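You operate a simulated robot arm through the tools that you are given. There is no shell and no other tool. Be economical: measure what you need, move in short steps, check, and stop when the job is done.

The job below is to be done with a simulated robot arm. You get a single attempt, and the scene is never put back.

JOB
Box the two round pastries from the tray, press the lid on and slide the box onto the pink sheet.
Fine: that makes six in the large red box; the long pastry stays on the small tray.

It is judged by the outcome, as a careful person would: the job done as asked, and still so three seconds after it is handed in. It fails if anything else is knocked over, pushed out of place, dropped, spilled or broken. Lids that push on must go on centred and level and be pressed home; caps that screw on are set level and turned clockwise until they are tight. Flat cloth is picked up by pressing the open fingertips on it (5 to 10 N) and closing them slowly along it; thin cloth reads only 2 to 8 mm in the jaws.

ROBOT AND FRAMES
A 6-joint arm with a fingered hand, fixed in place. Base frame: the origin is at the foot of the arm, x ahead of it, y to its left, z up; the work surface is at about z = 730. Units: mm, degrees, N and s.
With the tool pointing down near the work surface it reaches from about 140 to 860 mm from the base axis. Its first joint turns from -166.0 to 166.0 degrees. Payload 5 kg.
Tool frame: the origin (TCP) lies between the finger pads and is the grasp point; the fingertips stand 37 mm ahead of it; z points along the fingers, y is the line along which they close. Largest opening 124 mm; the body of the gripper starts 43 mm behind the TCP. The gripper is a hand of 3 fingers: y runs from the thumb to the fingers, the wrist lies at [-21, -125, -215] in the tool frame, and closing takes about 1.5 s.
Orientation is told as [roll, pitch, yaw] about the base's x, y, z axes, in that order, counted from this pose: with the fingers straight down and the wrist toward the robot, the tool's x, y and z point along [0, 1, 0], [1, 0, 0] and [0, 0, -1] of the base frame.

CONTROLS
- The arm moves only by the tool send_rows. Its argument "targets" is a list of rows, each an object of numbers (a shift or turn left out is 0, a gripper value left out holds the last): "x", "y", "z": the shift along the tool's x, y, z in cm; "wx", "wy", "wz": the turn, a rotation vector about the tool's x, y, z in degrees. In form: [{"x": .., "y": .., "z": .., "wx": .., "wy": .., "wz": ..}, ...]. A call has 1 to 10 rows; each row shifts and turns the commanded pose from where the row before left it, along the tool's axes as they then stand. "hand" is the opening, from 0 (shut) to 1 (fully open), set as the call begins (left out, the last holds). Each row takes 0.2 s and may step no farther than 50 mm and 8.6 degrees from the row before; otherwise, or with a gripper value out of range, the whole call is refused. A pose out of reach is approached as far as the arm can. The call stops where the force on the tool passes 40 N (or 10 N more than at its start, if that is more) or the arm is blocked; 0.2 s more then pass. Each finger travels about 72 mm/s and halts on what it meets, pressing with about 24 N; the grip force reading is that of the motor and also rises with nothing between the fingers. The clock runs only during rows and for 0.2 s after the last one: add rows that do not move to give the fingers time. It gives the time, the measured TCP pose, the force on the tool (base axes), the opening and the grip force at its end, in the units of the frame above (readings bear some noise), with the torque about the TCP (base axes, N m) and any sound that the robot's microphone picked up, and new pictures: "show" is both (left out), scene, wrist or none.
- Cameras (640 x 400 px; columns grow to the right, rows downward): "scene" is fixed at [403.1, -500.4, 1461.7]; the picture's right is [0.98, -0.18, 0.00], its down [-0.14, -0.73, -0.67] and it looks along [0.12, 0.65, -0.75] (base axes); focal length 321 px, centre (320, 200). "wrist" rides on the gripper at [72, -104, -154] in the tool frame; the picture's right is [-0.83, 0.26, -0.49], its down [-0.51, -0.72, 0.47] and it looks along [-0.23, 0.64, 0.73] (tool axes); focal length 243 px, centre (320, 200). There is no depth. A picture from a camera that has moved, and an enlarged one, comes with that camera's place and axes in the base frame and with its lens. The place of the scene camera against the robot may be out by one fixed shift of up to 12 mm in any direction.
- move_fingers(index, middle, thumb_bend, thumb_turn): sets how far each is bent, from 0 (flat) to 1 (curled in); at 0.3 the hand is open as for a grip, at 0.7 the pads meet at the TCP. One left out holds its place. A second passes; each finger stops where it meets its share of the squeeze, and holds until it gets a number again. A gripper value or a shape takes the hand back. It gives what a move gives, with no picture; readings hold the bend of each and the force on the fingers (four entries, about 0 where the hand has none), thumb and palm. thumb_turn goes from beside the hand (0) to across from the fingers (1), as for a grip.
- hand_shape(shape): the hand has 3 fingers and takes this shape, open, in about a second: jaw (thumb against the fingers, like two jaws); tri (thumb and two fingers); tip (a fingertip pinch); poke (one finger out to press); point (the index stretched); flat (the hand flat); cup (the hand cupped); fist (a fist). The gripper value then closes the fingers along that shape, each until it touches; the sizes above hold for jaw. It gives what a move gives, with no picture.
- close_up(camera, box): a new picture of the part [left, top, right, bottom] of that camera's present view, enlarged. It takes no simulated time.
- sign_off(): hands the job in; it is judged then, once.

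Work in short steps. Places have to be worked out from the pictures, the camera data and where the tool is seen: move nearer, look again, correct. Check each grasp and each placing, and mend what went wrong. You have 120 turns and 200 pictures in all, those below and enlarged ones among them. Open the gripper and draw the arm clear of the work before you hand the job in, unless the task says otherwise; then end with one line.

The tools are called after "Call:" by a JSON object that holds its "name" and its "arguments". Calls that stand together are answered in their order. send_rows: Moves the arm, as the interface text tells. Its arguments: {"type":"object","properties":{"targets":{"type":"array"},"hand":{"type":"number"},"show":{"type":"string","enum":["both","scene","wrist","none"]}},"required":["targets"]} The other tools are called the same way: hand_shape (shape) gives the hand a shape; move_fingers (index, middle, thumb_bend, thumb_turn) moves the fingers one by one; close_up (camera, box) takes an enlarged picture of a part of a camera's view; sign_off () hands the job in.

At the start:

```text
t: 0.0
tcp_pos: [512.4, 196.9, 986.1]
tcp_rot: [0.0, -0.1, 0.0]
contact_force: [-0.2, -0.4, -0.5]
wrist_torque: [0.07, -0.01, -0.03]
finger_gap: 123.8
gripper_force: 0.0
shape: jaw
bend: [0.3, 0.3, 0.3, 0.98]
finger forces: [0.0, 0.0, 0.0, 0.0, 0.0, 0.0]
```

scene: 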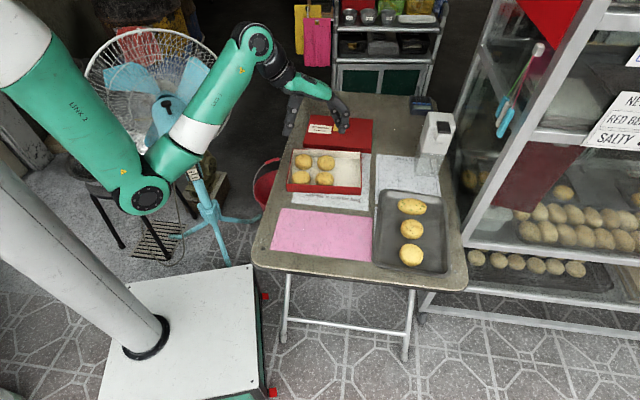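
wrist: 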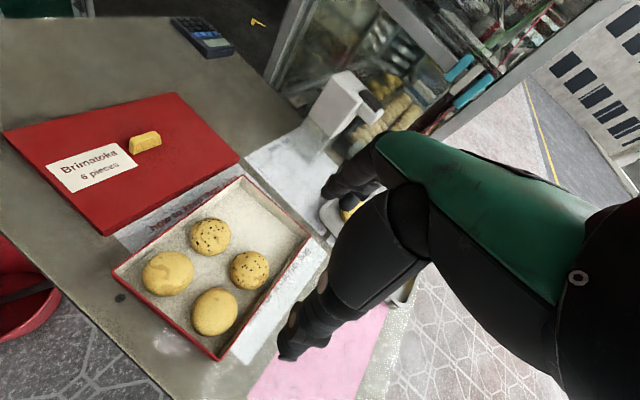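

I'll take enlarged views of the table to locate the box, lid, tray and pastries.

Call:
{"name": "close_up", "arguments": {"camera": "scene", "box": [250, 80, 474, 220]}}

Call:
{"name": "close_up", "arguments": {"camera": "scene", "box": [250, 160, 474, 300]}}

Call:
{"name": "close_up", "arguments": {"camera": "wrist", "box": [0, 80, 340, 380]}}

```text
2.86 times, centred on (362, 150) of scene
camera zoom: at [403.1, -500.4, 1461.7], right [0.98, -0.18, 0.0], down [-0.14, -0.73, -0.67], along [0.12, 0.65, -0.75], focal length 918 px, centre (200, 343)
```

zoom: 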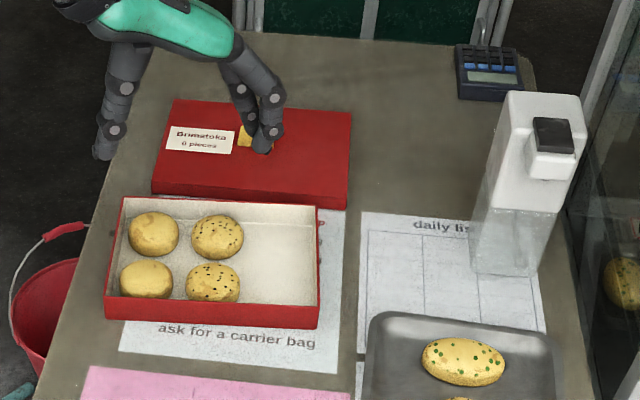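

```text
2.86 times, centred on (362, 230) of scene
camera zoom: at [403.1, -500.4, 1461.7], right [0.98, -0.18, 0.0], down [-0.14, -0.73, -0.67], along [0.12, 0.65, -0.75], focal length 918 px, centre (200, 114)
```

zoom: 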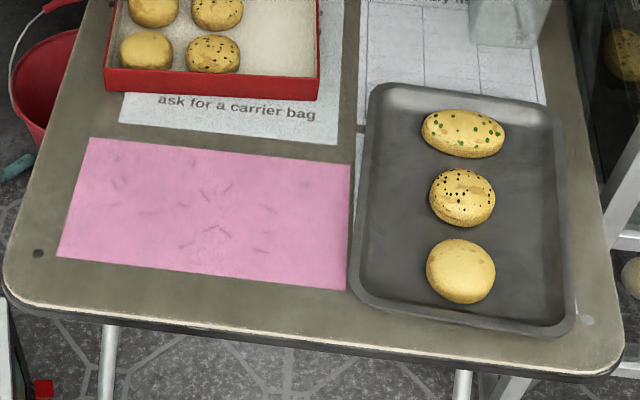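

```text
1.33 times, centred on (170, 230) of wrist
camera zoom: at [408.3, 268.8, 1139.2], right [0.26, -0.83, 0.49], down [-0.72, -0.51, -0.47], along [0.64, -0.23, -0.73], focal length 324 px, centre (520, 160)
```

zoom: 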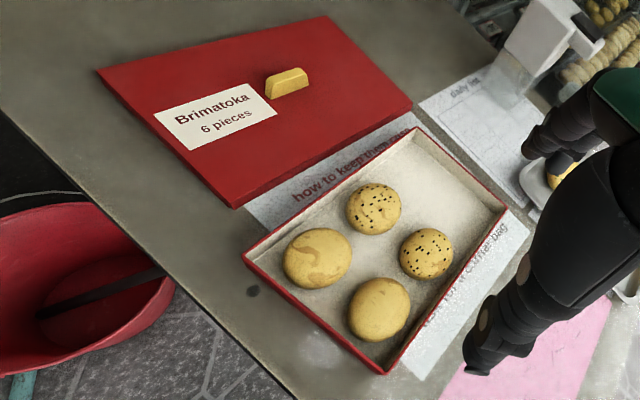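

Rough positions: lid centre near (647,453), box centre near (557,254) and tray near (730,-60). I'll move toward the tray and sheet at height for a better wrist view.

Call:
{"name": "send_rows", "arguments": {"targets": [{"x": -4.2, "y": -2}, {"x": -4.2, "y": -2}, {"x": -4.2, "y": -2}, {"x": -4.2, "y": -2}, {}], "show": "both"}}

```text
t: 1.2
tcp_pos: [431.7, 27.4, 986.0]
tcp_rot: [0.0, 0.0, 0.0]
contact_force: [0.0, -0.4, 0.0]
wrist_torque: [0.02, 0.02, -0.03]
finger_gap: 123.7
gripper_force: 0.0
shape: jaw
bend: [0.3, 0.3, 0.3, 0.98]
finger forces: [0.0, 0.0, 0.0, 0.0, 0.0, 0.1]
camera wrist: at [326.2, 99.8, 1139.6], right [0.26, -0.83, 0.49], down [-0.72, -0.51, -0.47], along [0.64, -0.23, -0.73], focal length 243 px, centre (320, 200)
```

scene: 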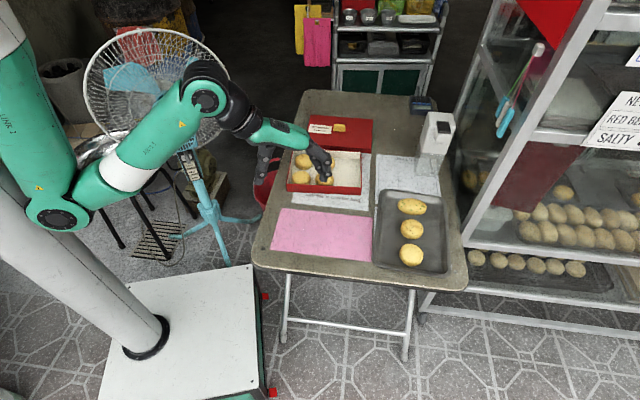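
wrist: 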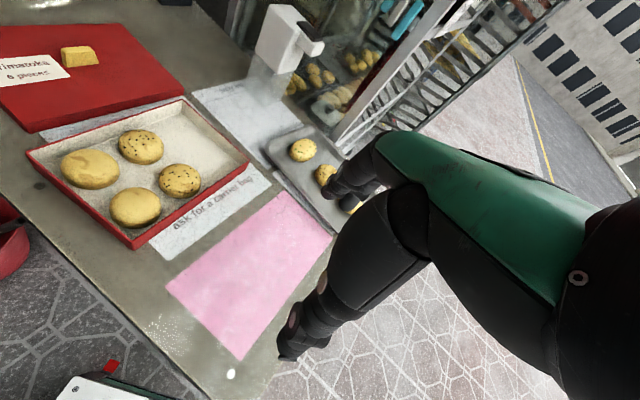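

The pink sheet centre is about (504,26) at roughly -19°, and the box centre about (556,252) at roughly -15°. The tray is hidden by the hand, so I'll move further to -y.

Call:
{"name": "send_rows", "arguments": {"targets": [{"x": -4.2, "y": 1.7}, {"x": -4.2, "y": 1.7}, {"x": -4.2, "y": 1.7}, {"x": -4.2, "y": 1.7}, {}], "show": "wrist"}}

```text
t: 2.4
tcp_pos: [502.7, -141.6, 985.6]
tcp_rot: [0.0, -0.1, 0.0]
contact_force: [0.6, -0.1, 0.1]
wrist_torque: [-0.03, -0.01, 0.0]
finger_gap: 123.6
gripper_force: 0.1
shape: jaw
bend: [0.3, 0.3, 0.3, 0.98]
finger forces: [0.2, 0.1, 0.0, 0.0, 0.1, 0.0]
camera wrist: at [397.4, -68.9, 1138.8], right [0.26, -0.83, 0.49], down [-0.72, -0.51, -0.47], along [0.64, -0.23, -0.73], focal length 243 px, centre (320, 200)
```

wrist: 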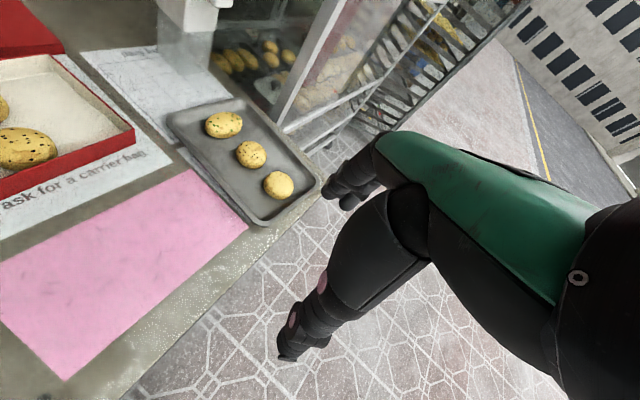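

Call:
{"name": "close_up", "arguments": {"camera": "wrist", "box": [150, 80, 350, 230]}}

```text
2.67 times, centred on (250, 155) of wrist
camera zoom: at [397.4, -68.9, 1138.8], right [0.26, -0.83, 0.49], down [-0.72, -0.51, -0.47], along [0.64, -0.23, -0.73], focal length 647 px, centre (507, 320)
```

zoom: 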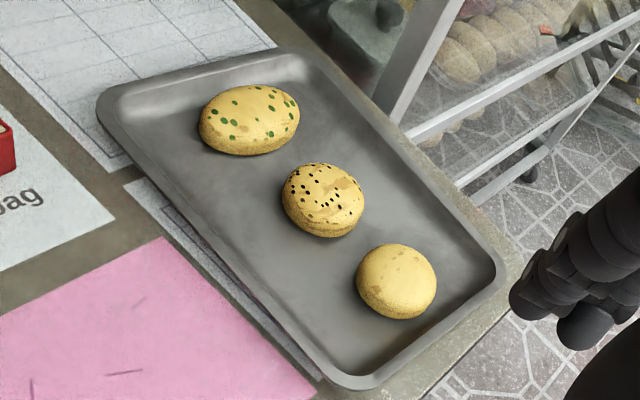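

Plain pastry is near (714,-98), seeded near (745,-20), each about 61 mm across. I'll turn the tool to -20° and hover over the plain one.

Call:
{"name": "send_rows", "arguments": {"targets": [{"wz": 6.7}, {"wz": 6.7}, {"wz": 6.6}, {"x": 2.8, "y": 4}, {"x": 2.8, "y": 4}, {"x": 2.8, "y": 4}, {"x": 2.8, "y": 4}, {"y": 2.3, "z": 4}, {"z": 4.5}, {}], "hand": 0.85, "show": "both"}}

```text
t: 4.6
tcp_pos: [711.4, -95.1, 900.5]
tcp_rot: [0.0, 0.0, -20.0]
contact_force: [-0.2, 0.7, 0.3]
wrist_torque: [0.01, 0.0, 0.02]
finger_gap: 105.7
gripper_force: 0.1
shape: jaw
bend: [0.27, 0.33, 0.45, 0.98]
finger forces: [0.0, 0.0, 0.0, 0.1, 0.0, 0.0]
camera wrist: at [637.4, 8.4, 1054.5], right [-0.04, -0.87, 0.49], down [-0.85, -0.23, -0.47], along [0.52, -0.44, -0.73], focal length 243 px, centre (320, 200)
```

scene: 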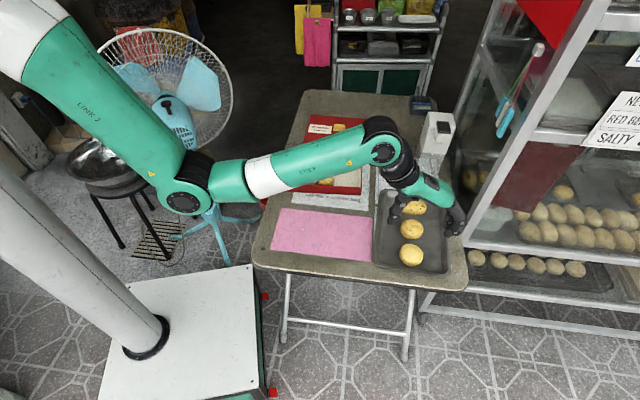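
wrist: 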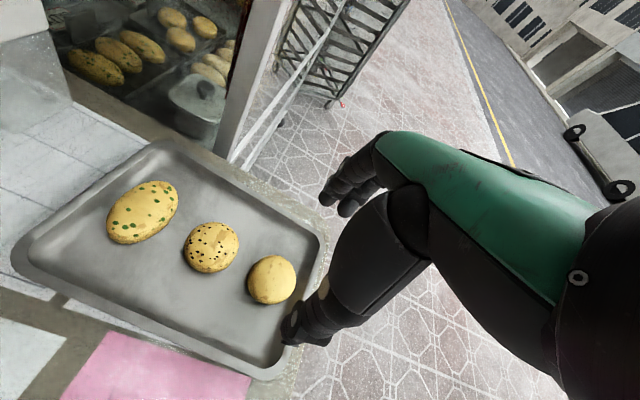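

The plain pastry is confirmed near (714,-98). I'll centre on it and descend to z≈810.

Call:
{"name": "send_rows", "arguments": {"targets": [{"x": -0.15, "y": 0.3, "z": 3}, {"z": 3}, {"z": 3}, {}], "show": "both"}}

Call:
{"name": "close_up", "arguments": {"camera": "scene", "box": [360, 180, 480, 280]}}

```text
t: 5.6
tcp_pos: [714.3, -98.8, 810.9]
tcp_rot: [-0.1, 0.0, -20.0]
contact_force: [0.3, 0.0, 0.3]
wrist_torque: [0.04, 0.04, 0.0]
finger_gap: 105.6
gripper_force: 0.0
shape: jaw
bend: [0.27, 0.33, 0.45, 0.98]
finger forces: [0.0, 0.0, 0.0, 0.0, 0.1, 0.0]
camera wrist: at [639.1, 6.0, 965.1], right [-0.04, -0.87, 0.49], down [-0.85, -0.23, -0.47], along [0.52, -0.44, -0.73], focal length 243 px, centre (320, 200)
```

scene: 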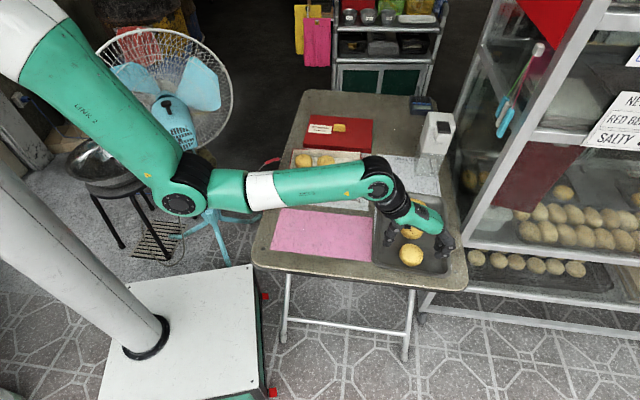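
wrist: 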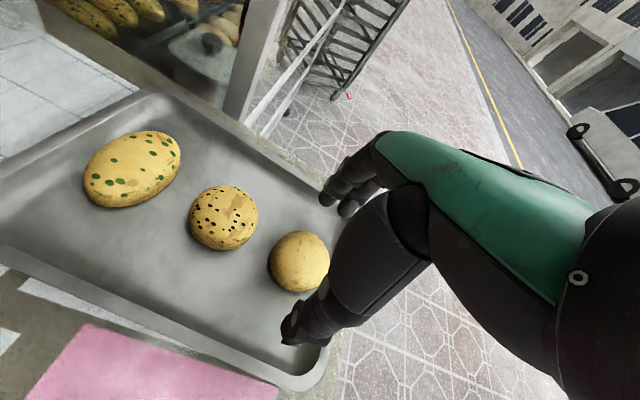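

```text
4.00 times, centred on (420, 230) of scene
camera zoom: at [403.1, -500.4, 1461.7], right [0.98, -0.18, 0.0], down [-0.14, -0.73, -0.67], along [0.12, 0.65, -0.75], focal length 1285 px, centre (-80, 80)
```

zoom: 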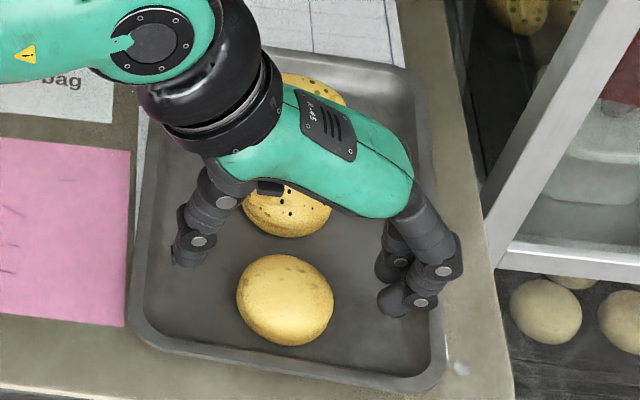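

The hand straddles the plain pastry with clearance. I'll descend to about z 777.

Call:
{"name": "send_rows", "arguments": {"targets": [{"z": 1.2}, {"z": 1.2}, {"z": 0.9}, {}], "show": "wrist"}}

Call:
{"name": "close_up", "arguments": {"camera": "scene", "box": [360, 180, 480, 280]}}

```text
t: 6.6
tcp_pos: [712.7, -97.7, 777.5]
tcp_rot: [0.0, 0.0, -20.0]
contact_force: [0.1, 0.4, 0.0]
wrist_torque: [-0.02, 0.0, 0.01]
finger_gap: 105.7
gripper_force: 0.1
shape: jaw
bend: [0.27, 0.33, 0.45, 0.98]
finger forces: [0.0, 0.0, 0.0, 0.1, 0.0, 0.0]
camera wrist: at [639.0, 4.8, 931.3], right [-0.04, -0.87, 0.49], down [-0.85, -0.23, -0.47], along [0.52, -0.44, -0.73], focal length 243 px, centre (320, 200)
```

wrist: 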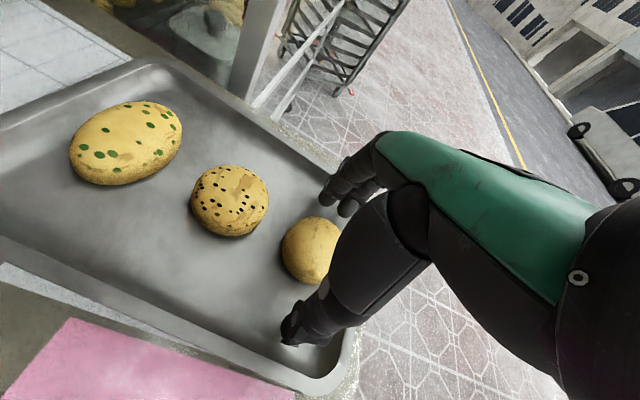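

```text
4.00 times, centred on (420, 230) of scene
camera zoom: at [403.1, -500.4, 1461.7], right [0.98, -0.18, 0.0], down [-0.14, -0.73, -0.67], along [0.12, 0.65, -0.75], focal length 1285 px, centre (-80, 80)
```

zoom: 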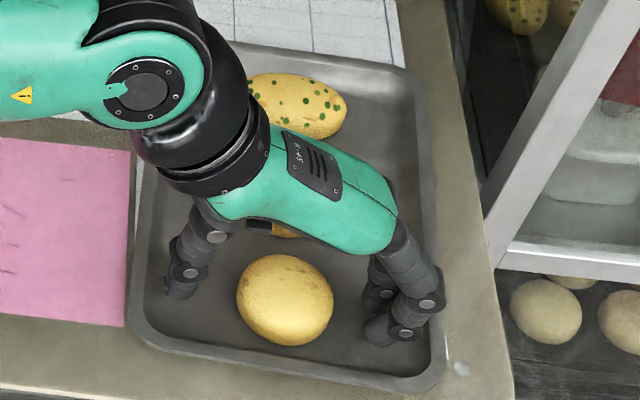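

Thumb and fingers bracket the pastry. Closing.

Call:
{"name": "send_rows", "arguments": {"targets": [{}, {}, {}, {}, {}, {}], "hand": 0.1, "show": "none"}}

Call:
{"name": "close_up", "arguments": {"camera": "scene", "box": [360, 180, 480, 280]}}

```text
t: 8.0
tcp_pos: [712.4, -97.6, 777.6]
tcp_rot: [0.1, 0.0, -20.0]
contact_force: [0.3, -0.6, 0.0]
wrist_torque: [-0.03, 0.02, -0.03]
finger_gap: 51.1
gripper_force: 24.2
shape: jaw
bend: [0.74, 0.51, 0.72, 1.0]
finger forces: [13.5, 7.4, 0.0, 0.1, 21.5, 0.1]
```

```text
4.00 times, centred on (420, 230) of scene
camera zoom: at [403.1, -500.4, 1461.7], right [0.98, -0.18, 0.0], down [-0.14, -0.73, -0.67], along [0.12, 0.65, -0.75], focal length 1285 px, centre (-80, 80)
```

zoom: 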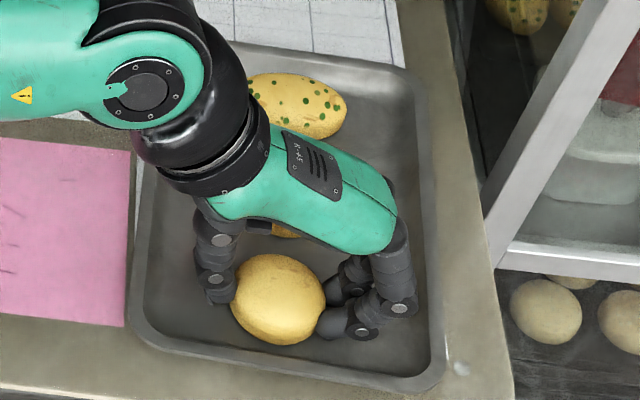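

The grip is uneven (index bent more), so the pastry sits toward the middle finger. I'll open, shift 8 mm toward -x and re-close.

Call:
{"name": "send_rows", "arguments": {"targets": [{}, {}, {}, {"x": -0.8}, {}], "hand": 0.8, "show": "none"}}

Call:
{"name": "send_rows", "arguments": {"targets": [{}, {}, {}, {}, {}, {}], "hand": 0.1, "show": "none"}}

Call:
{"name": "close_up", "arguments": {"camera": "scene", "box": [360, 180, 480, 280]}}

```text
t: 9.2
tcp_pos: [711.7, -106.7, 777.1]
tcp_rot: [-0.1, 0.0, -19.9]
contact_force: [0.4, -0.2, -0.1]
wrist_torque: [-0.02, -0.02, -0.01]
finger_gap: 99.1
gripper_force: 0.0
shape: jaw
bend: [0.26, 0.34, 0.5, 0.99]
finger forces: [0.1, 0.1, 0.0, 0.1, 0.0, 0.1]
```

```text
t: 10.6
tcp_pos: [711.0, -105.9, 777.9]
tcp_rot: [-0.1, 0.0, -19.9]
contact_force: [0.7, -0.6, 0.7]
wrist_torque: [0.0, -0.01, -0.01]
finger_gap: 47.9
gripper_force: 23.5
shape: jaw
bend: [0.74, 0.55, 0.72, 1.0]
finger forces: [14.2, 6.5, 0.0, 0.1, 19.3, 0.1]
```

```text
4.00 times, centred on (420, 230) of scene
camera zoom: at [403.1, -500.4, 1461.7], right [0.98, -0.18, 0.0], down [-0.14, -0.73, -0.67], along [0.12, 0.65, -0.75], focal length 1285 px, centre (-80, 80)
```

zoom: 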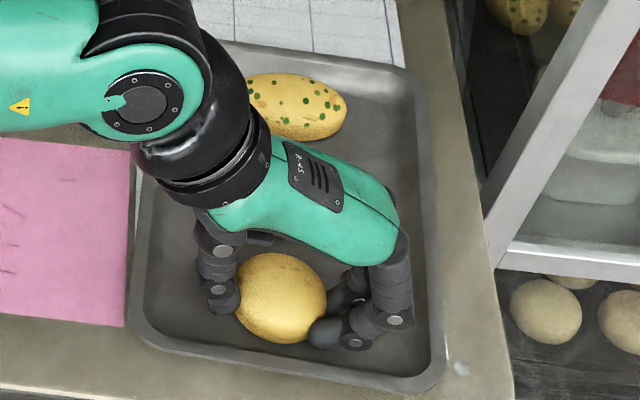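

Forces are similar and the pastry is between thumb and fingers. I'll test it with a small lift.

Call:
{"name": "send_rows", "arguments": {"targets": [{"z": -1}, {"z": -1.5}, {"z": -1.5}, {}], "show": "wrist"}}

Call:
{"name": "close_up", "arguments": {"camera": "scene", "box": [360, 180, 480, 280]}}

```text
t: 11.6
tcp_pos: [711.3, -106.5, 818.1]
tcp_rot: [0.0, 0.0, -20.0]
contact_force: [-0.1, 0.5, 0.1]
wrist_torque: [0.0, 0.02, 0.0]
finger_gap: 47.6
gripper_force: 24.1
shape: jaw
bend: [0.74, 0.55, 0.72, 1.0]
finger forces: [14.3, 6.5, 0.0, 0.0, 19.3, 0.0]
camera wrist: at [636.9, -2.7, 971.5], right [-0.04, -0.87, 0.49], down [-0.85, -0.23, -0.47], along [0.52, -0.44, -0.73], focal length 243 px, centre (320, 200)
```

wrist: 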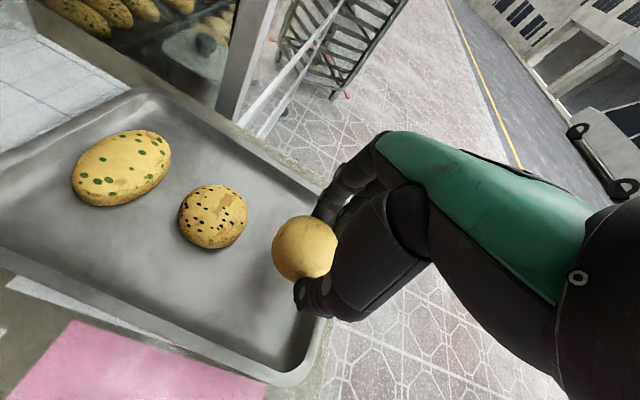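

```text
4.00 times, centred on (420, 230) of scene
camera zoom: at [403.1, -500.4, 1461.7], right [0.98, -0.18, 0.0], down [-0.14, -0.73, -0.67], along [0.12, 0.65, -0.75], focal length 1285 px, centre (-80, 80)
```

zoom: 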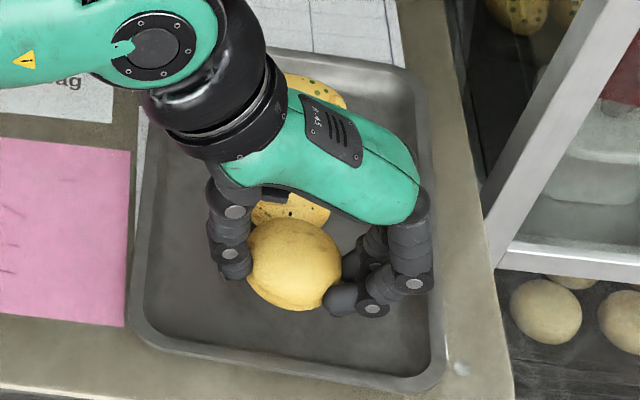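

The pastry is firmly held, sitting at about tool (+9,-3). I'll raise it and carry it above the empty column of the box.

Call:
{"name": "send_rows", "arguments": {"targets": [{"z": -4.5}, {"z": -4.5}, {"x": 3.67, "y": -2.66}, {"x": 3.67, "y": -2.66}, {"x": 3.67, "y": -2.66}, {"x": 3.67, "y": -2.66}, {"x": 3.67, "y": -2.66}, {"x": 3.67, "y": -2.66}, {"x": 3.67, "y": -2.66}, {}], "show": "none"}}

Call:
{"name": "send_rows", "arguments": {"targets": [{"wz": -8}, {"wz": -8}, {"wz": -8}, {"wz": -8}, {"wz": -8}, {"wz": -8}, {}], "show": "both"}}

```text
t: 13.8
tcp_pos: [623.9, 200.7, 906.3]
tcp_rot: [0.0, -0.1, -20.0]
contact_force: [-0.3, -0.1, -0.8]
wrist_torque: [-0.06, 0.01, 0.02]
finger_gap: 47.7
gripper_force: 24.2
shape: jaw
bend: [0.74, 0.55, 0.72, 1.0]
finger forces: [14.3, 6.7, 0.0, 0.1, 19.1, 0.0]
```

```text
t: 15.4
tcp_pos: [624.7, 198.0, 908.0]
tcp_rot: [0.0, 0.0, 28.1]
contact_force: [0.4, -0.2, -0.5]
wrist_torque: [0.02, 0.01, 0.01]
finger_gap: 47.3
gripper_force: 24.3
shape: jaw
bend: [0.74, 0.55, 0.72, 1.0]
finger forces: [14.4, 6.5, 0.0, 0.0, 19.0, 0.0]
camera wrist: at [497.1, 213.0, 1061.3], right [0.62, -0.61, 0.49], down [-0.4, -0.79, -0.47], along [0.67, 0.1, -0.73], focal length 243 px, centre (320, 200)
```

scene: 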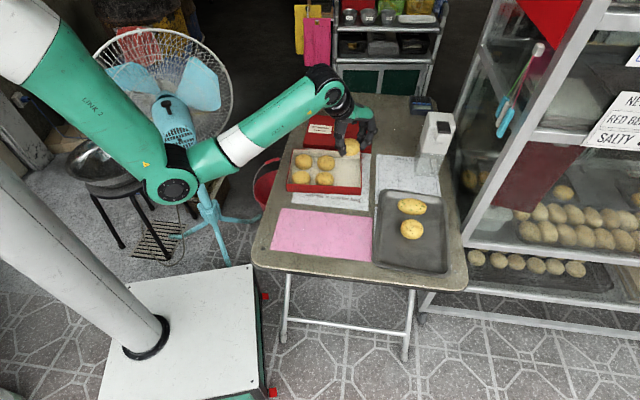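
wrist: 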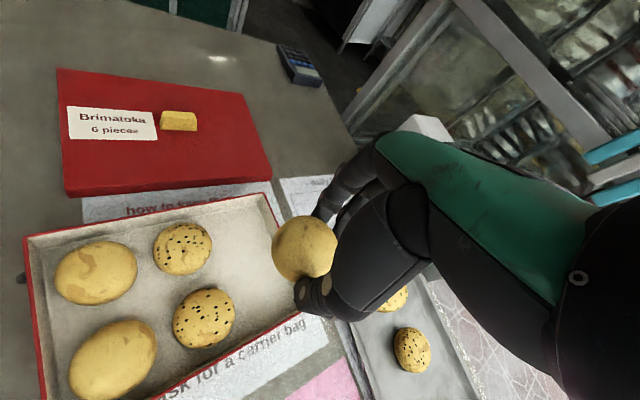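

The box and lid positions stay consistent with my estimates. I'll continue rotating to yaw 75.

Call:
{"name": "send_rows", "arguments": {"targets": [{"wz": -8}, {"wz": -8}, {"wz": -8}, {"wz": -8}, {"wz": -8}, {"wz": -6.9}, {}], "show": "both"}}

Call:
{"name": "close_up", "arguments": {"camera": "scene", "box": [270, 100, 410, 220]}}

```text
t: 17.0
tcp_pos: [624.6, 198.4, 907.6]
tcp_rot: [0.0, 0.0, 75.0]
contact_force: [0.3, -0.4, -0.5]
wrist_torque: [-0.03, -0.01, -0.03]
finger_gap: 47.6
gripper_force: 24.1
shape: jaw
bend: [0.74, 0.55, 0.72, 1.0]
finger forces: [14.4, 6.4, 0.0, 0.0, 19.1, 0.0]
camera wrist: at [525.9, 116.2, 1061.6], right [0.87, 0.04, 0.49], down [0.3, -0.83, -0.47], along [0.39, 0.56, -0.73], focal length 243 px, centre (320, 200)
```

scene: 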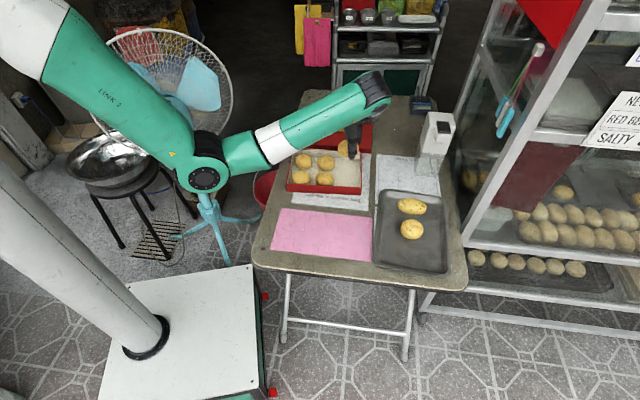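
wrist: 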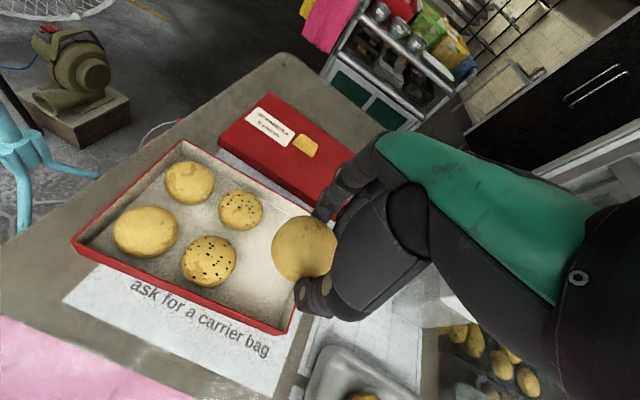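

```text
3.33 times, centred on (340, 160) of scene
camera zoom: at [403.1, -500.4, 1461.7], right [0.98, -0.18, 0.0], down [-0.14, -0.73, -0.67], along [0.12, 0.65, -0.75], focal length 1071 px, centre (253, 333)
```

zoom: 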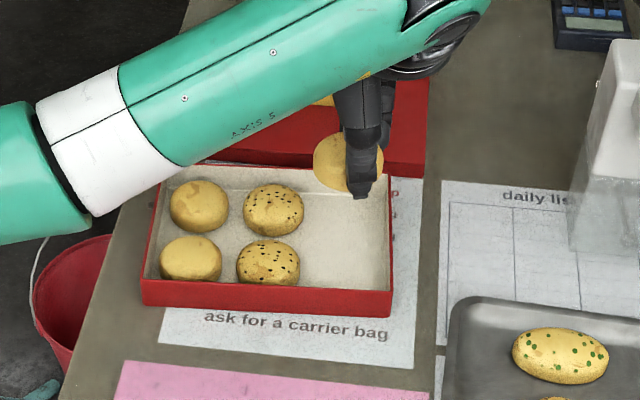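

The pastry is above the front-right cell. I'll shift 3 mm inward and descend to about z 830, then check.

Call:
{"name": "send_rows", "arguments": {"targets": [{"x": 0.3, "z": 2.6}, {"z": 2.6}, {"z": 2.6}, {}], "show": "wrist"}}

Call:
{"name": "close_up", "arguments": {"camera": "scene", "box": [270, 100, 410, 220]}}

```text
t: 18.0
tcp_pos: [622.4, 200.8, 830.0]
tcp_rot: [0.0, 0.1, 75.0]
contact_force: [-0.5, 0.0, -0.7]
wrist_torque: [0.01, -0.04, -0.01]
finger_gap: 47.8
gripper_force: 23.8
shape: jaw
bend: [0.74, 0.55, 0.72, 1.0]
finger forces: [14.5, 6.6, 0.0, 0.1, 19.0, 0.0]
camera wrist: at [522.9, 118.2, 983.4], right [0.87, 0.04, 0.49], down [0.3, -0.83, -0.47], along [0.39, 0.56, -0.73], focal length 243 px, centre (320, 200)
```

wrist: 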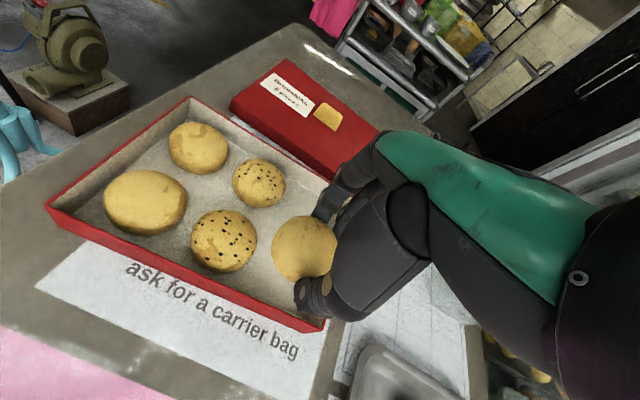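

```text
3.33 times, centred on (340, 160) of scene
camera zoom: at [403.1, -500.4, 1461.7], right [0.98, -0.18, 0.0], down [-0.14, -0.73, -0.67], along [0.12, 0.65, -0.75], focal length 1071 px, centre (253, 333)
```

zoom: 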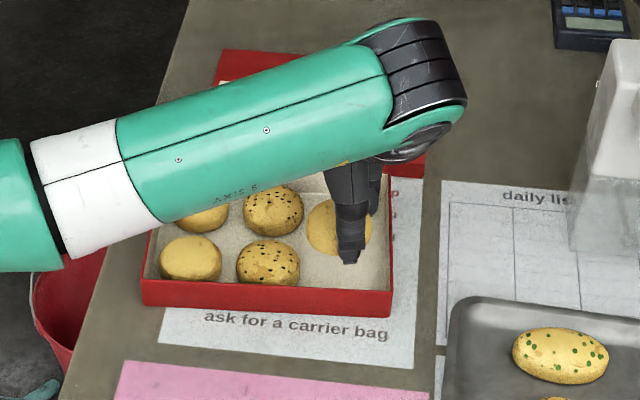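

Alignment looks right: about 10 mm clearance to the neighbour and 14 mm to the wall. I'll lower to place it.

Call:
{"name": "send_rows", "arguments": {"targets": [{"z": 2}, {"z": 1.5}, {"z": 1}, {"z": 0.5}, {}], "show": "wrist"}}

Call:
{"name": "close_up", "arguments": {"camera": "scene", "box": [270, 100, 410, 220]}}

```text
t: 19.2
tcp_pos: [621.3, 200.1, 780.9]
tcp_rot: [0.0, 0.0, 75.0]
contact_force: [-0.1, -0.3, 0.6]
wrist_torque: [-0.06, -0.04, -0.02]
finger_gap: 47.2
gripper_force: 23.9
shape: jaw
bend: [0.74, 0.55, 0.72, 1.0]
finger forces: [14.9, 6.5, 0.0, 0.0, 21.4, 0.0]
camera wrist: at [523.4, 117.5, 933.0], right [0.87, 0.04, 0.49], down [0.3, -0.83, -0.47], along [0.39, 0.56, -0.73], focal length 243 px, centre (320, 200)
```

wrist: 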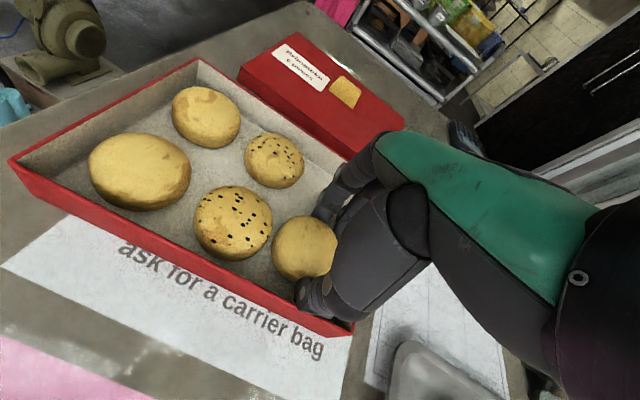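

```text
3.33 times, centred on (340, 160) of scene
camera zoom: at [403.1, -500.4, 1461.7], right [0.98, -0.18, 0.0], down [-0.14, -0.73, -0.67], along [0.12, 0.65, -0.75], focal length 1071 px, centre (253, 333)
```

zoom: 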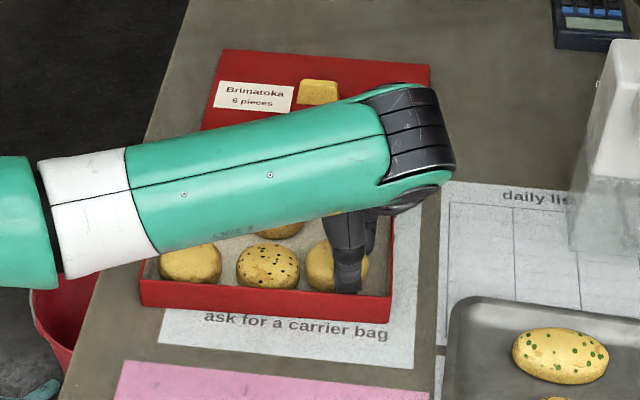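

The thumb is close to the front wall (thumb force slightly up). I'll shift 4 mm away from it and lower the last few millimetres.

Call:
{"name": "send_rows", "arguments": {"targets": [{"y": 0.4}, {"z": 0.2}, {"z": 0.15}, {}], "show": "none"}}

```text
t: 20.2
tcp_pos: [621.8, 203.0, 777.9]
tcp_rot: [0.0, -0.1, 75.0]
contact_force: [-1.3, 0.0, 8.5]
wrist_torque: [0.05, 0.06, 0.0]
finger_gap: 47.8
gripper_force: 24.1
shape: jaw
bend: [0.74, 0.55, 0.72, 1.0]
finger forces: [15.3, 6.4, 0.1, 0.0, 20.9, 0.0]
```

The pastry rests on the box floor (8 N). I'll open only the fingers so the thumb doesn't push the front wall.

Call:
{"name": "move_fingers", "arguments": {"index": 0.4, "middle": 0.35}}

Call:
{"name": "close_up", "arguments": {"camera": "wrist", "box": [150, 150, 400, 350]}}

```text
t: 21.2
tcp_pos: [623.0, 202.7, 776.1]
tcp_rot: [0.0, -0.1, 74.9]
contact_force: [-0.2, -0.4, 3.5]
wrist_torque: [0.15, 0.02, 0.0]
finger_gap: 58.3
gripper_force: 8.8
shape: fingers
bend: [0.4, 0.35, 0.78, 1.0]
finger forces: [8.9, 0.1, 0.0, 0.0, 8.9, 0.0]
```

```text
2.00 times, centred on (275, 250) of wrist
camera zoom: at [524.2, 120.8, 930.1], right [0.87, 0.04, 0.49], down [0.3, -0.83, -0.47], along [0.39, 0.56, -0.73], focal length 485 px, centre (410, 100)
```

zoom: 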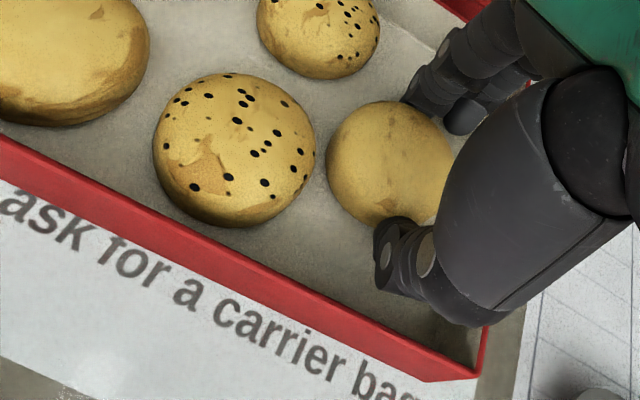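

The thumb followed and nudged the pastry back about 8 mm. I'll release the thumb and rise clear.

Call:
{"name": "move_fingers", "arguments": {"index": 0.33, "middle": 0.33, "thumb_bend": 0.66}}

Call:
{"name": "send_rows", "arguments": {"targets": [{"z": -0.5}, {"z": -1.5}, {"z": -3}, {"z": -3}, {}], "show": "both"}}

Call:
{"name": "close_up", "arguments": {"camera": "wrist", "box": [50, 70, 400, 350]}}

```text
t: 22.2
tcp_pos: [622.6, 202.8, 777.0]
tcp_rot: [-0.1, 0.0, 74.9]
contact_force: [-0.2, -0.1, -0.2]
wrist_torque: [0.01, 0.03, -0.01]
finger_gap: 68.8
gripper_force: 0.4
shape: fingers
bend: [0.33, 0.33, 0.66, 1.0]
finger forces: [0.2, 0.0, 0.0, 0.0, 0.0, 0.0]
```

```text
t: 23.4
tcp_pos: [623.7, 203.0, 853.8]
tcp_rot: [0.0, -0.1, 74.9]
contact_force: [-1.1, -0.7, 0.9]
wrist_torque: [0.0, 0.02, -0.02]
finger_gap: 69.0
gripper_force: 0.1
shape: fingers
bend: [0.33, 0.33, 0.66, 1.0]
finger forces: [0.1, 0.0, 0.0, 0.0, 0.1, 0.0]
camera wrist: at [525.2, 120.7, 1009.1], right [0.87, 0.04, 0.49], down [0.3, -0.83, -0.47], along [0.39, 0.56, -0.73], focal length 243 px, centre (320, 200)
```

scene: 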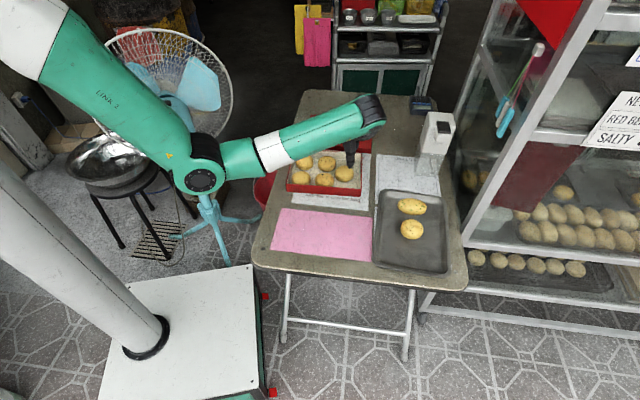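
wrist: 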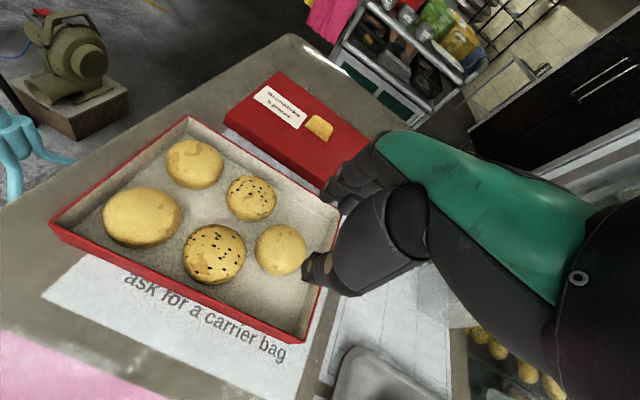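

```text
1.43 times, centred on (225, 210) of wrist
camera zoom: at [525.2, 120.7, 1009.1], right [0.87, 0.04, 0.49], down [0.3, -0.83, -0.47], along [0.39, 0.56, -0.73], focal length 347 px, centre (456, 186)
```

zoom: 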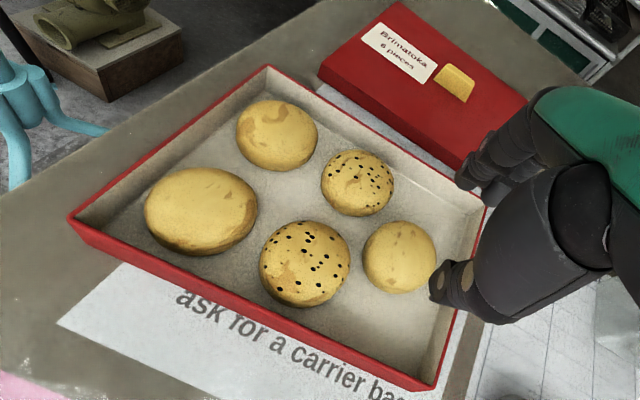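

The pastry lies near the middle of the column (v≈-6), so I'll push it to the back of the column with closed fingers. First I'll close the hand above the front part of the cell.

Call:
{"name": "send_rows", "arguments": {"targets": [{"y": -1.6, "x": 0.5}, {"y": -1.6, "x": 0.5}, {}, {}, {}, {}, {}], "hand": 0, "show": "wrist"}}

Call:
{"name": "close_up", "arguments": {"camera": "scene", "box": [270, 100, 410, 220]}}

```text
t: 25.0
tcp_pos: [602.9, 174.3, 855.9]
tcp_rot: [-0.1, 0.0, 75.0]
contact_force: [1.6, -0.4, 0.0]
wrist_torque: [-0.01, -0.05, 0.01]
finger_gap: 0.0
gripper_force: 24.2
shape: jaw
bend: [0.7, 0.7, 0.56, 1.0]
finger forces: [0.0, 0.0, 0.0, 0.0, 0.0, 0.0]
camera wrist: at [506.0, 92.2, 1009.4], right [0.87, 0.04, 0.49], down [0.3, -0.83, -0.47], along [0.39, 0.56, -0.73], focal length 243 px, centre (320, 200)
```

wrist: 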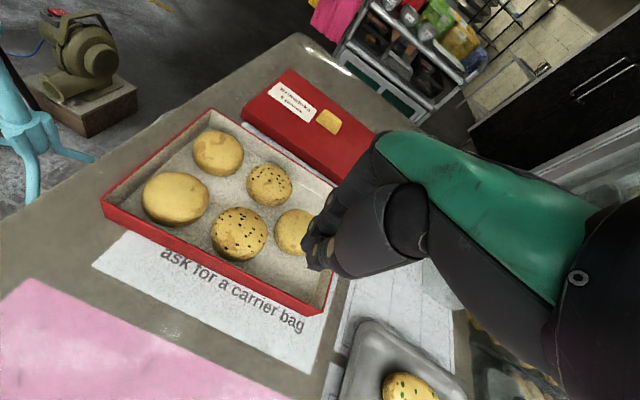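

```text
3.33 times, centred on (340, 160) of scene
camera zoom: at [403.1, -500.4, 1461.7], right [0.98, -0.18, 0.0], down [-0.14, -0.73, -0.67], along [0.12, 0.65, -0.75], focal length 1071 px, centre (253, 333)
```

zoom: 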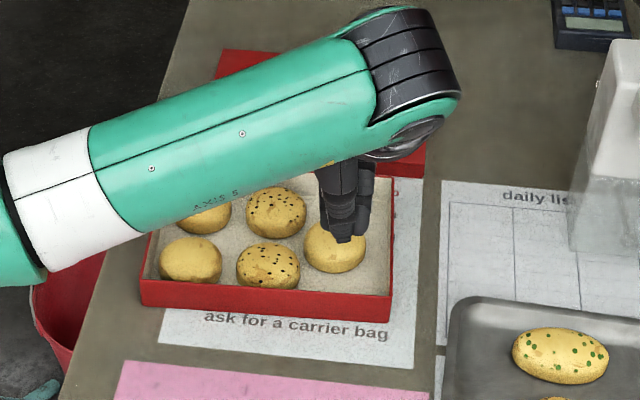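

The tip should fit between the pastry's front edge and the front wall. Lowering to z≈788 with the force stop as a guard.

Call:
{"name": "send_rows", "arguments": {"targets": [{"z": 2.5}, {"z": 2}, {"z": 1.3}, {"z": 1}, {}], "show": "wrist"}}

Call:
{"name": "close_up", "arguments": {"camera": "scene", "box": [270, 100, 410, 220]}}

```text
t: 26.2
tcp_pos: [603.8, 175.4, 788.0]
tcp_rot: [0.0, 0.0, 74.9]
contact_force: [-0.6, 0.2, 0.5]
wrist_torque: [-0.01, 0.0, -0.04]
finger_gap: 0.0
gripper_force: 24.0
shape: jaw
bend: [0.7, 0.7, 0.56, 1.0]
finger forces: [0.0, 0.1, 0.0, 0.1, 0.0, 0.0]
camera wrist: at [505.4, 92.6, 941.6], right [0.87, 0.04, 0.49], down [0.3, -0.83, -0.47], along [0.39, 0.56, -0.73], focal length 243 px, centre (320, 200)
```

wrist: 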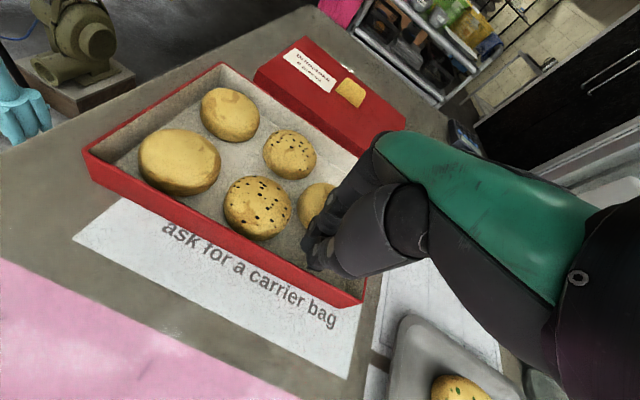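

```text
3.33 times, centred on (340, 160) of scene
camera zoom: at [403.1, -500.4, 1461.7], right [0.98, -0.18, 0.0], down [-0.14, -0.73, -0.67], along [0.12, 0.65, -0.75], focal length 1071 px, centre (253, 333)
```

zoom: 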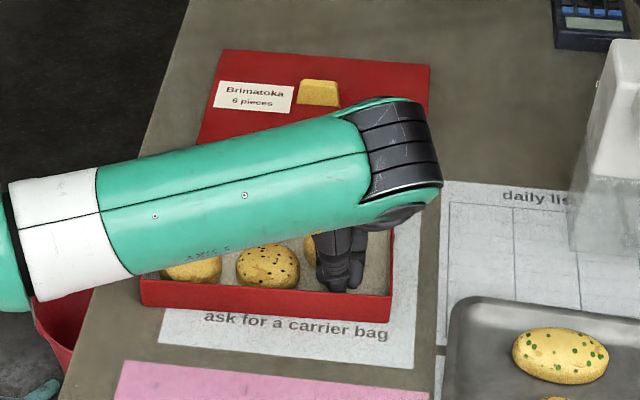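

The tip is inside the box in front of the pastry. I'll shift 8 mm left to be behind its centre, then push toward the back.

Call:
{"name": "send_rows", "arguments": {"targets": [{"x": 0.8}, {"y": 1}, {"y": 1}, {"y": 1}, {"y": 1}, {"y": 1}, {"y": 0.5}, {}], "show": "wrist"}}

Call:
{"name": "close_up", "arguments": {"camera": "scene", "box": [270, 100, 410, 220]}}

```text
t: 28.0
tcp_pos: [611.1, 231.8, 788.4]
tcp_rot: [0.0, 0.0, 74.9]
contact_force: [-0.5, -0.6, 0.7]
wrist_torque: [-0.02, 0.0, 0.01]
finger_gap: 0.0
gripper_force: 23.7
shape: jaw
bend: [0.7, 0.7, 0.56, 1.0]
finger forces: [0.1, 0.3, 0.0, 0.0, 0.0, 0.0]
camera wrist: at [513.5, 149.0, 942.1], right [0.87, 0.04, 0.49], down [0.3, -0.83, -0.47], along [0.39, 0.56, -0.73], focal length 243 px, centre (320, 200)
```

wrist: 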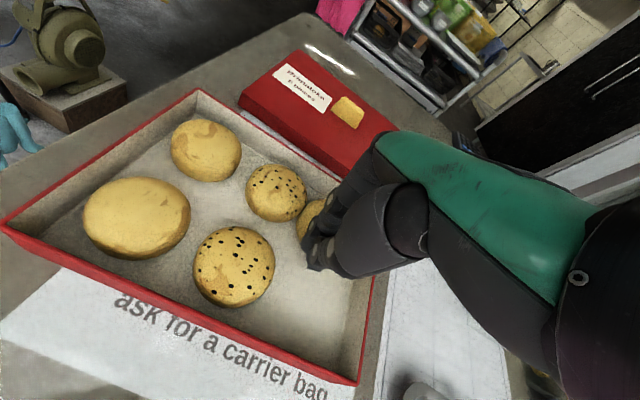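

```text
3.33 times, centred on (340, 160) of scene
camera zoom: at [403.1, -500.4, 1461.7], right [0.98, -0.18, 0.0], down [-0.14, -0.73, -0.67], along [0.12, 0.65, -0.75], focal length 1071 px, centre (253, 333)
```

zoom: 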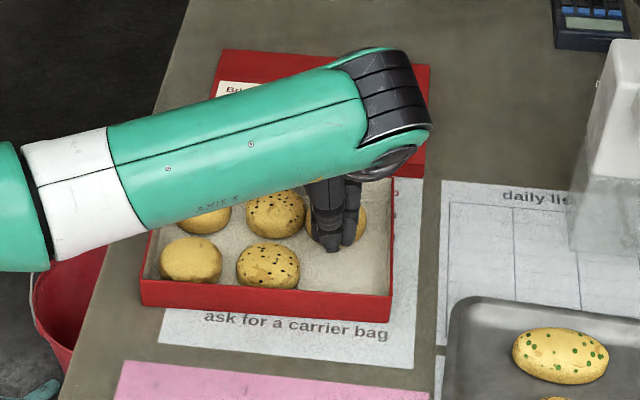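

The pastry is nearly level with the back row. I'll push 8 mm more, back off and rise.

Call:
{"name": "send_rows", "arguments": {"targets": [{"y": 0.8}, {"y": -1.2}, {"z": -3}, {"z": -3}, {"z": -3}, {}], "show": "wrist"}}

Call:
{"name": "close_up", "arguments": {"camera": "scene", "box": [270, 100, 410, 220]}}

```text
t: 29.4
tcp_pos: [609.1, 228.4, 880.2]
tcp_rot: [0.0, 0.0, 74.9]
contact_force: [-0.1, -1.0, 0.2]
wrist_torque: [0.02, 0.01, 0.02]
finger_gap: 0.2
gripper_force: 23.8
shape: jaw
bend: [0.7, 0.7, 0.56, 1.0]
finger forces: [0.0, 0.0, 0.0, 0.0, 0.0, 0.0]
camera wrist: at [511.2, 144.8, 1034.4], right [0.87, 0.04, 0.49], down [0.3, -0.83, -0.47], along [0.39, 0.56, -0.73], focal length 243 px, centre (320, 200)
```

wrist: 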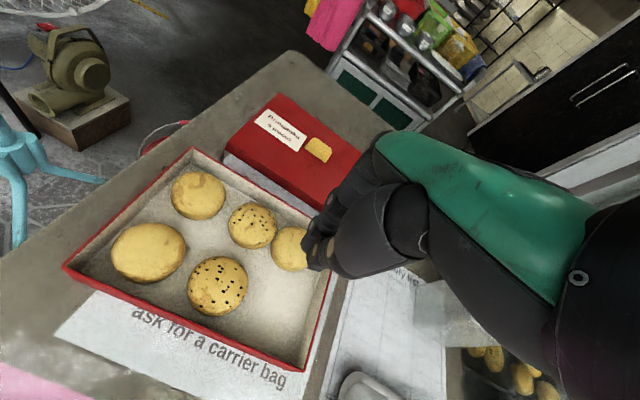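

```text
3.33 times, centred on (340, 160) of scene
camera zoom: at [403.1, -500.4, 1461.7], right [0.98, -0.18, 0.0], down [-0.14, -0.73, -0.67], along [0.12, 0.65, -0.75], focal length 1071 px, centre (253, 333)
```

zoom: 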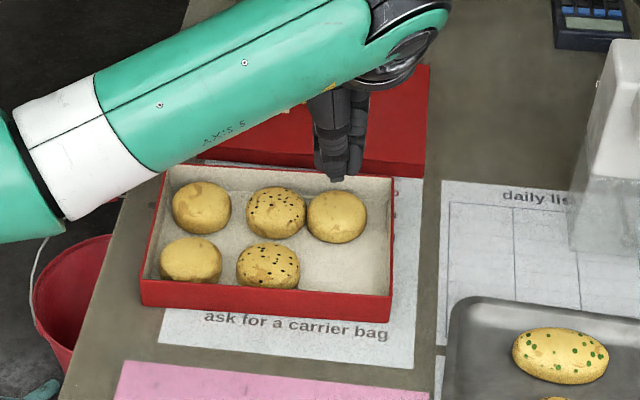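

The plain pastry now sits in the back-right cell and the front-right one is free. I'll rotate back to yaw -20 and go to the seeded pastry.

Call:
{"name": "send_rows", "arguments": {"targets": [{"wz": 8}, {"wz": 8}, {"wz": 8}, {"wz": 8}, {"wz": 8}, {"wz": 8}, {"wz": 8}, {"wz": 8}, {"wz": 8}, {"wz": 8}], "hand": 0.8, "show": "none"}}

Call:
{"name": "send_rows", "arguments": {"targets": [{"wz": 7.5}, {"wz": 7.5}, {"x": -3.09, "y": 3.55}, {"x": -3.09, "y": 3.55}, {"x": -3.09, "y": 3.55}, {"x": -3.09, "y": 3.55}, {"x": -3.09, "y": 3.55}, {"x": -3.09, "y": 3.55}, {}], "show": "both"}}

```text
t: 31.6
tcp_pos: [609.7, 226.9, 877.9]
tcp_rot: [0.0, -0.1, -5.2]
contact_force: [-0.5, 0.1, -0.9]
wrist_torque: [0.01, 0.03, -0.02]
finger_gap: 99.2
gripper_force: 0.0
shape: jaw
bend: [0.26, 0.34, 0.5, 0.99]
finger forces: [0.0, 0.1, 0.0, 0.0, 0.1, 0.0]
```

```text
t: 33.6
tcp_pos: [745.3, -20.7, 879.2]
tcp_rot: [0.0, 0.0, -20.1]
contact_force: [0.0, -0.2, -0.5]
wrist_torque: [0.0, 0.0, 0.0]
finger_gap: 99.4
gripper_force: 0.0
shape: jaw
bend: [0.26, 0.34, 0.5, 0.99]
finger forces: [0.1, 0.0, 0.0, 0.0, 0.0, 0.0]
camera wrist: at [672.4, 83.1, 1033.8], right [-0.04, -0.87, 0.49], down [-0.85, -0.23, -0.47], along [0.52, -0.44, -0.73], focal length 243 px, centre (320, 200)
```

scene: 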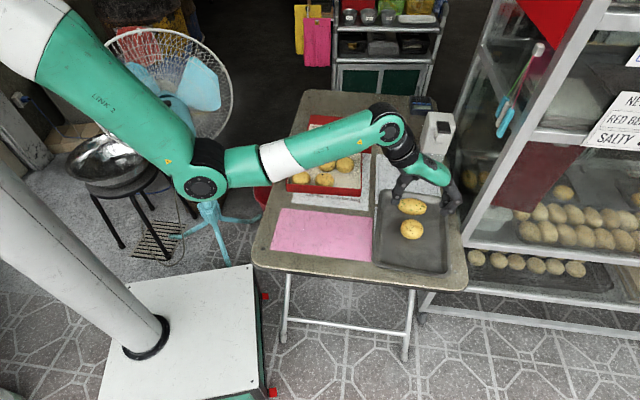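
wrist: 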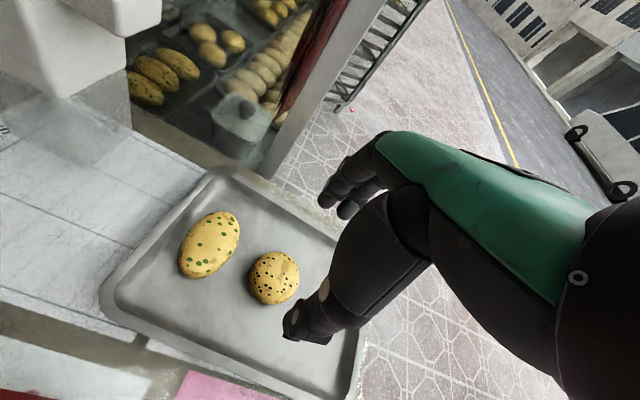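

The seeded pastry is at (746,-18), right under the TCP. Descending to z≈785.

Call:
{"name": "send_rows", "arguments": {"targets": [{"z": 3}, {"z": 3}, {"z": 2}, {"z": 1.4}, {}], "show": "none"}}

Call:
{"name": "close_up", "arguments": {"camera": "scene", "box": [360, 160, 480, 260]}}

```text
t: 34.8
tcp_pos: [746.0, -20.8, 783.5]
tcp_rot: [-0.1, 0.0, -20.1]
contact_force: [0.1, 0.5, -1.0]
wrist_torque: [0.02, -0.01, 0.0]
finger_gap: 99.7
gripper_force: 0.0
shape: jaw
bend: [0.26, 0.34, 0.5, 0.99]
finger forces: [0.0, 0.0, 0.0, 0.0, 0.0, 0.0]
```

```text
4.00 times, centred on (420, 210) of scene
camera zoom: at [403.1, -500.4, 1461.7], right [0.98, -0.18, 0.0], down [-0.14, -0.73, -0.67], along [0.12, 0.65, -0.75], focal length 1285 px, centre (-80, 160)
```

zoom: 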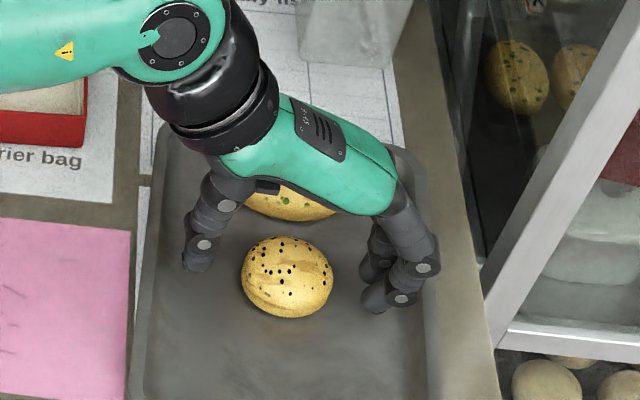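

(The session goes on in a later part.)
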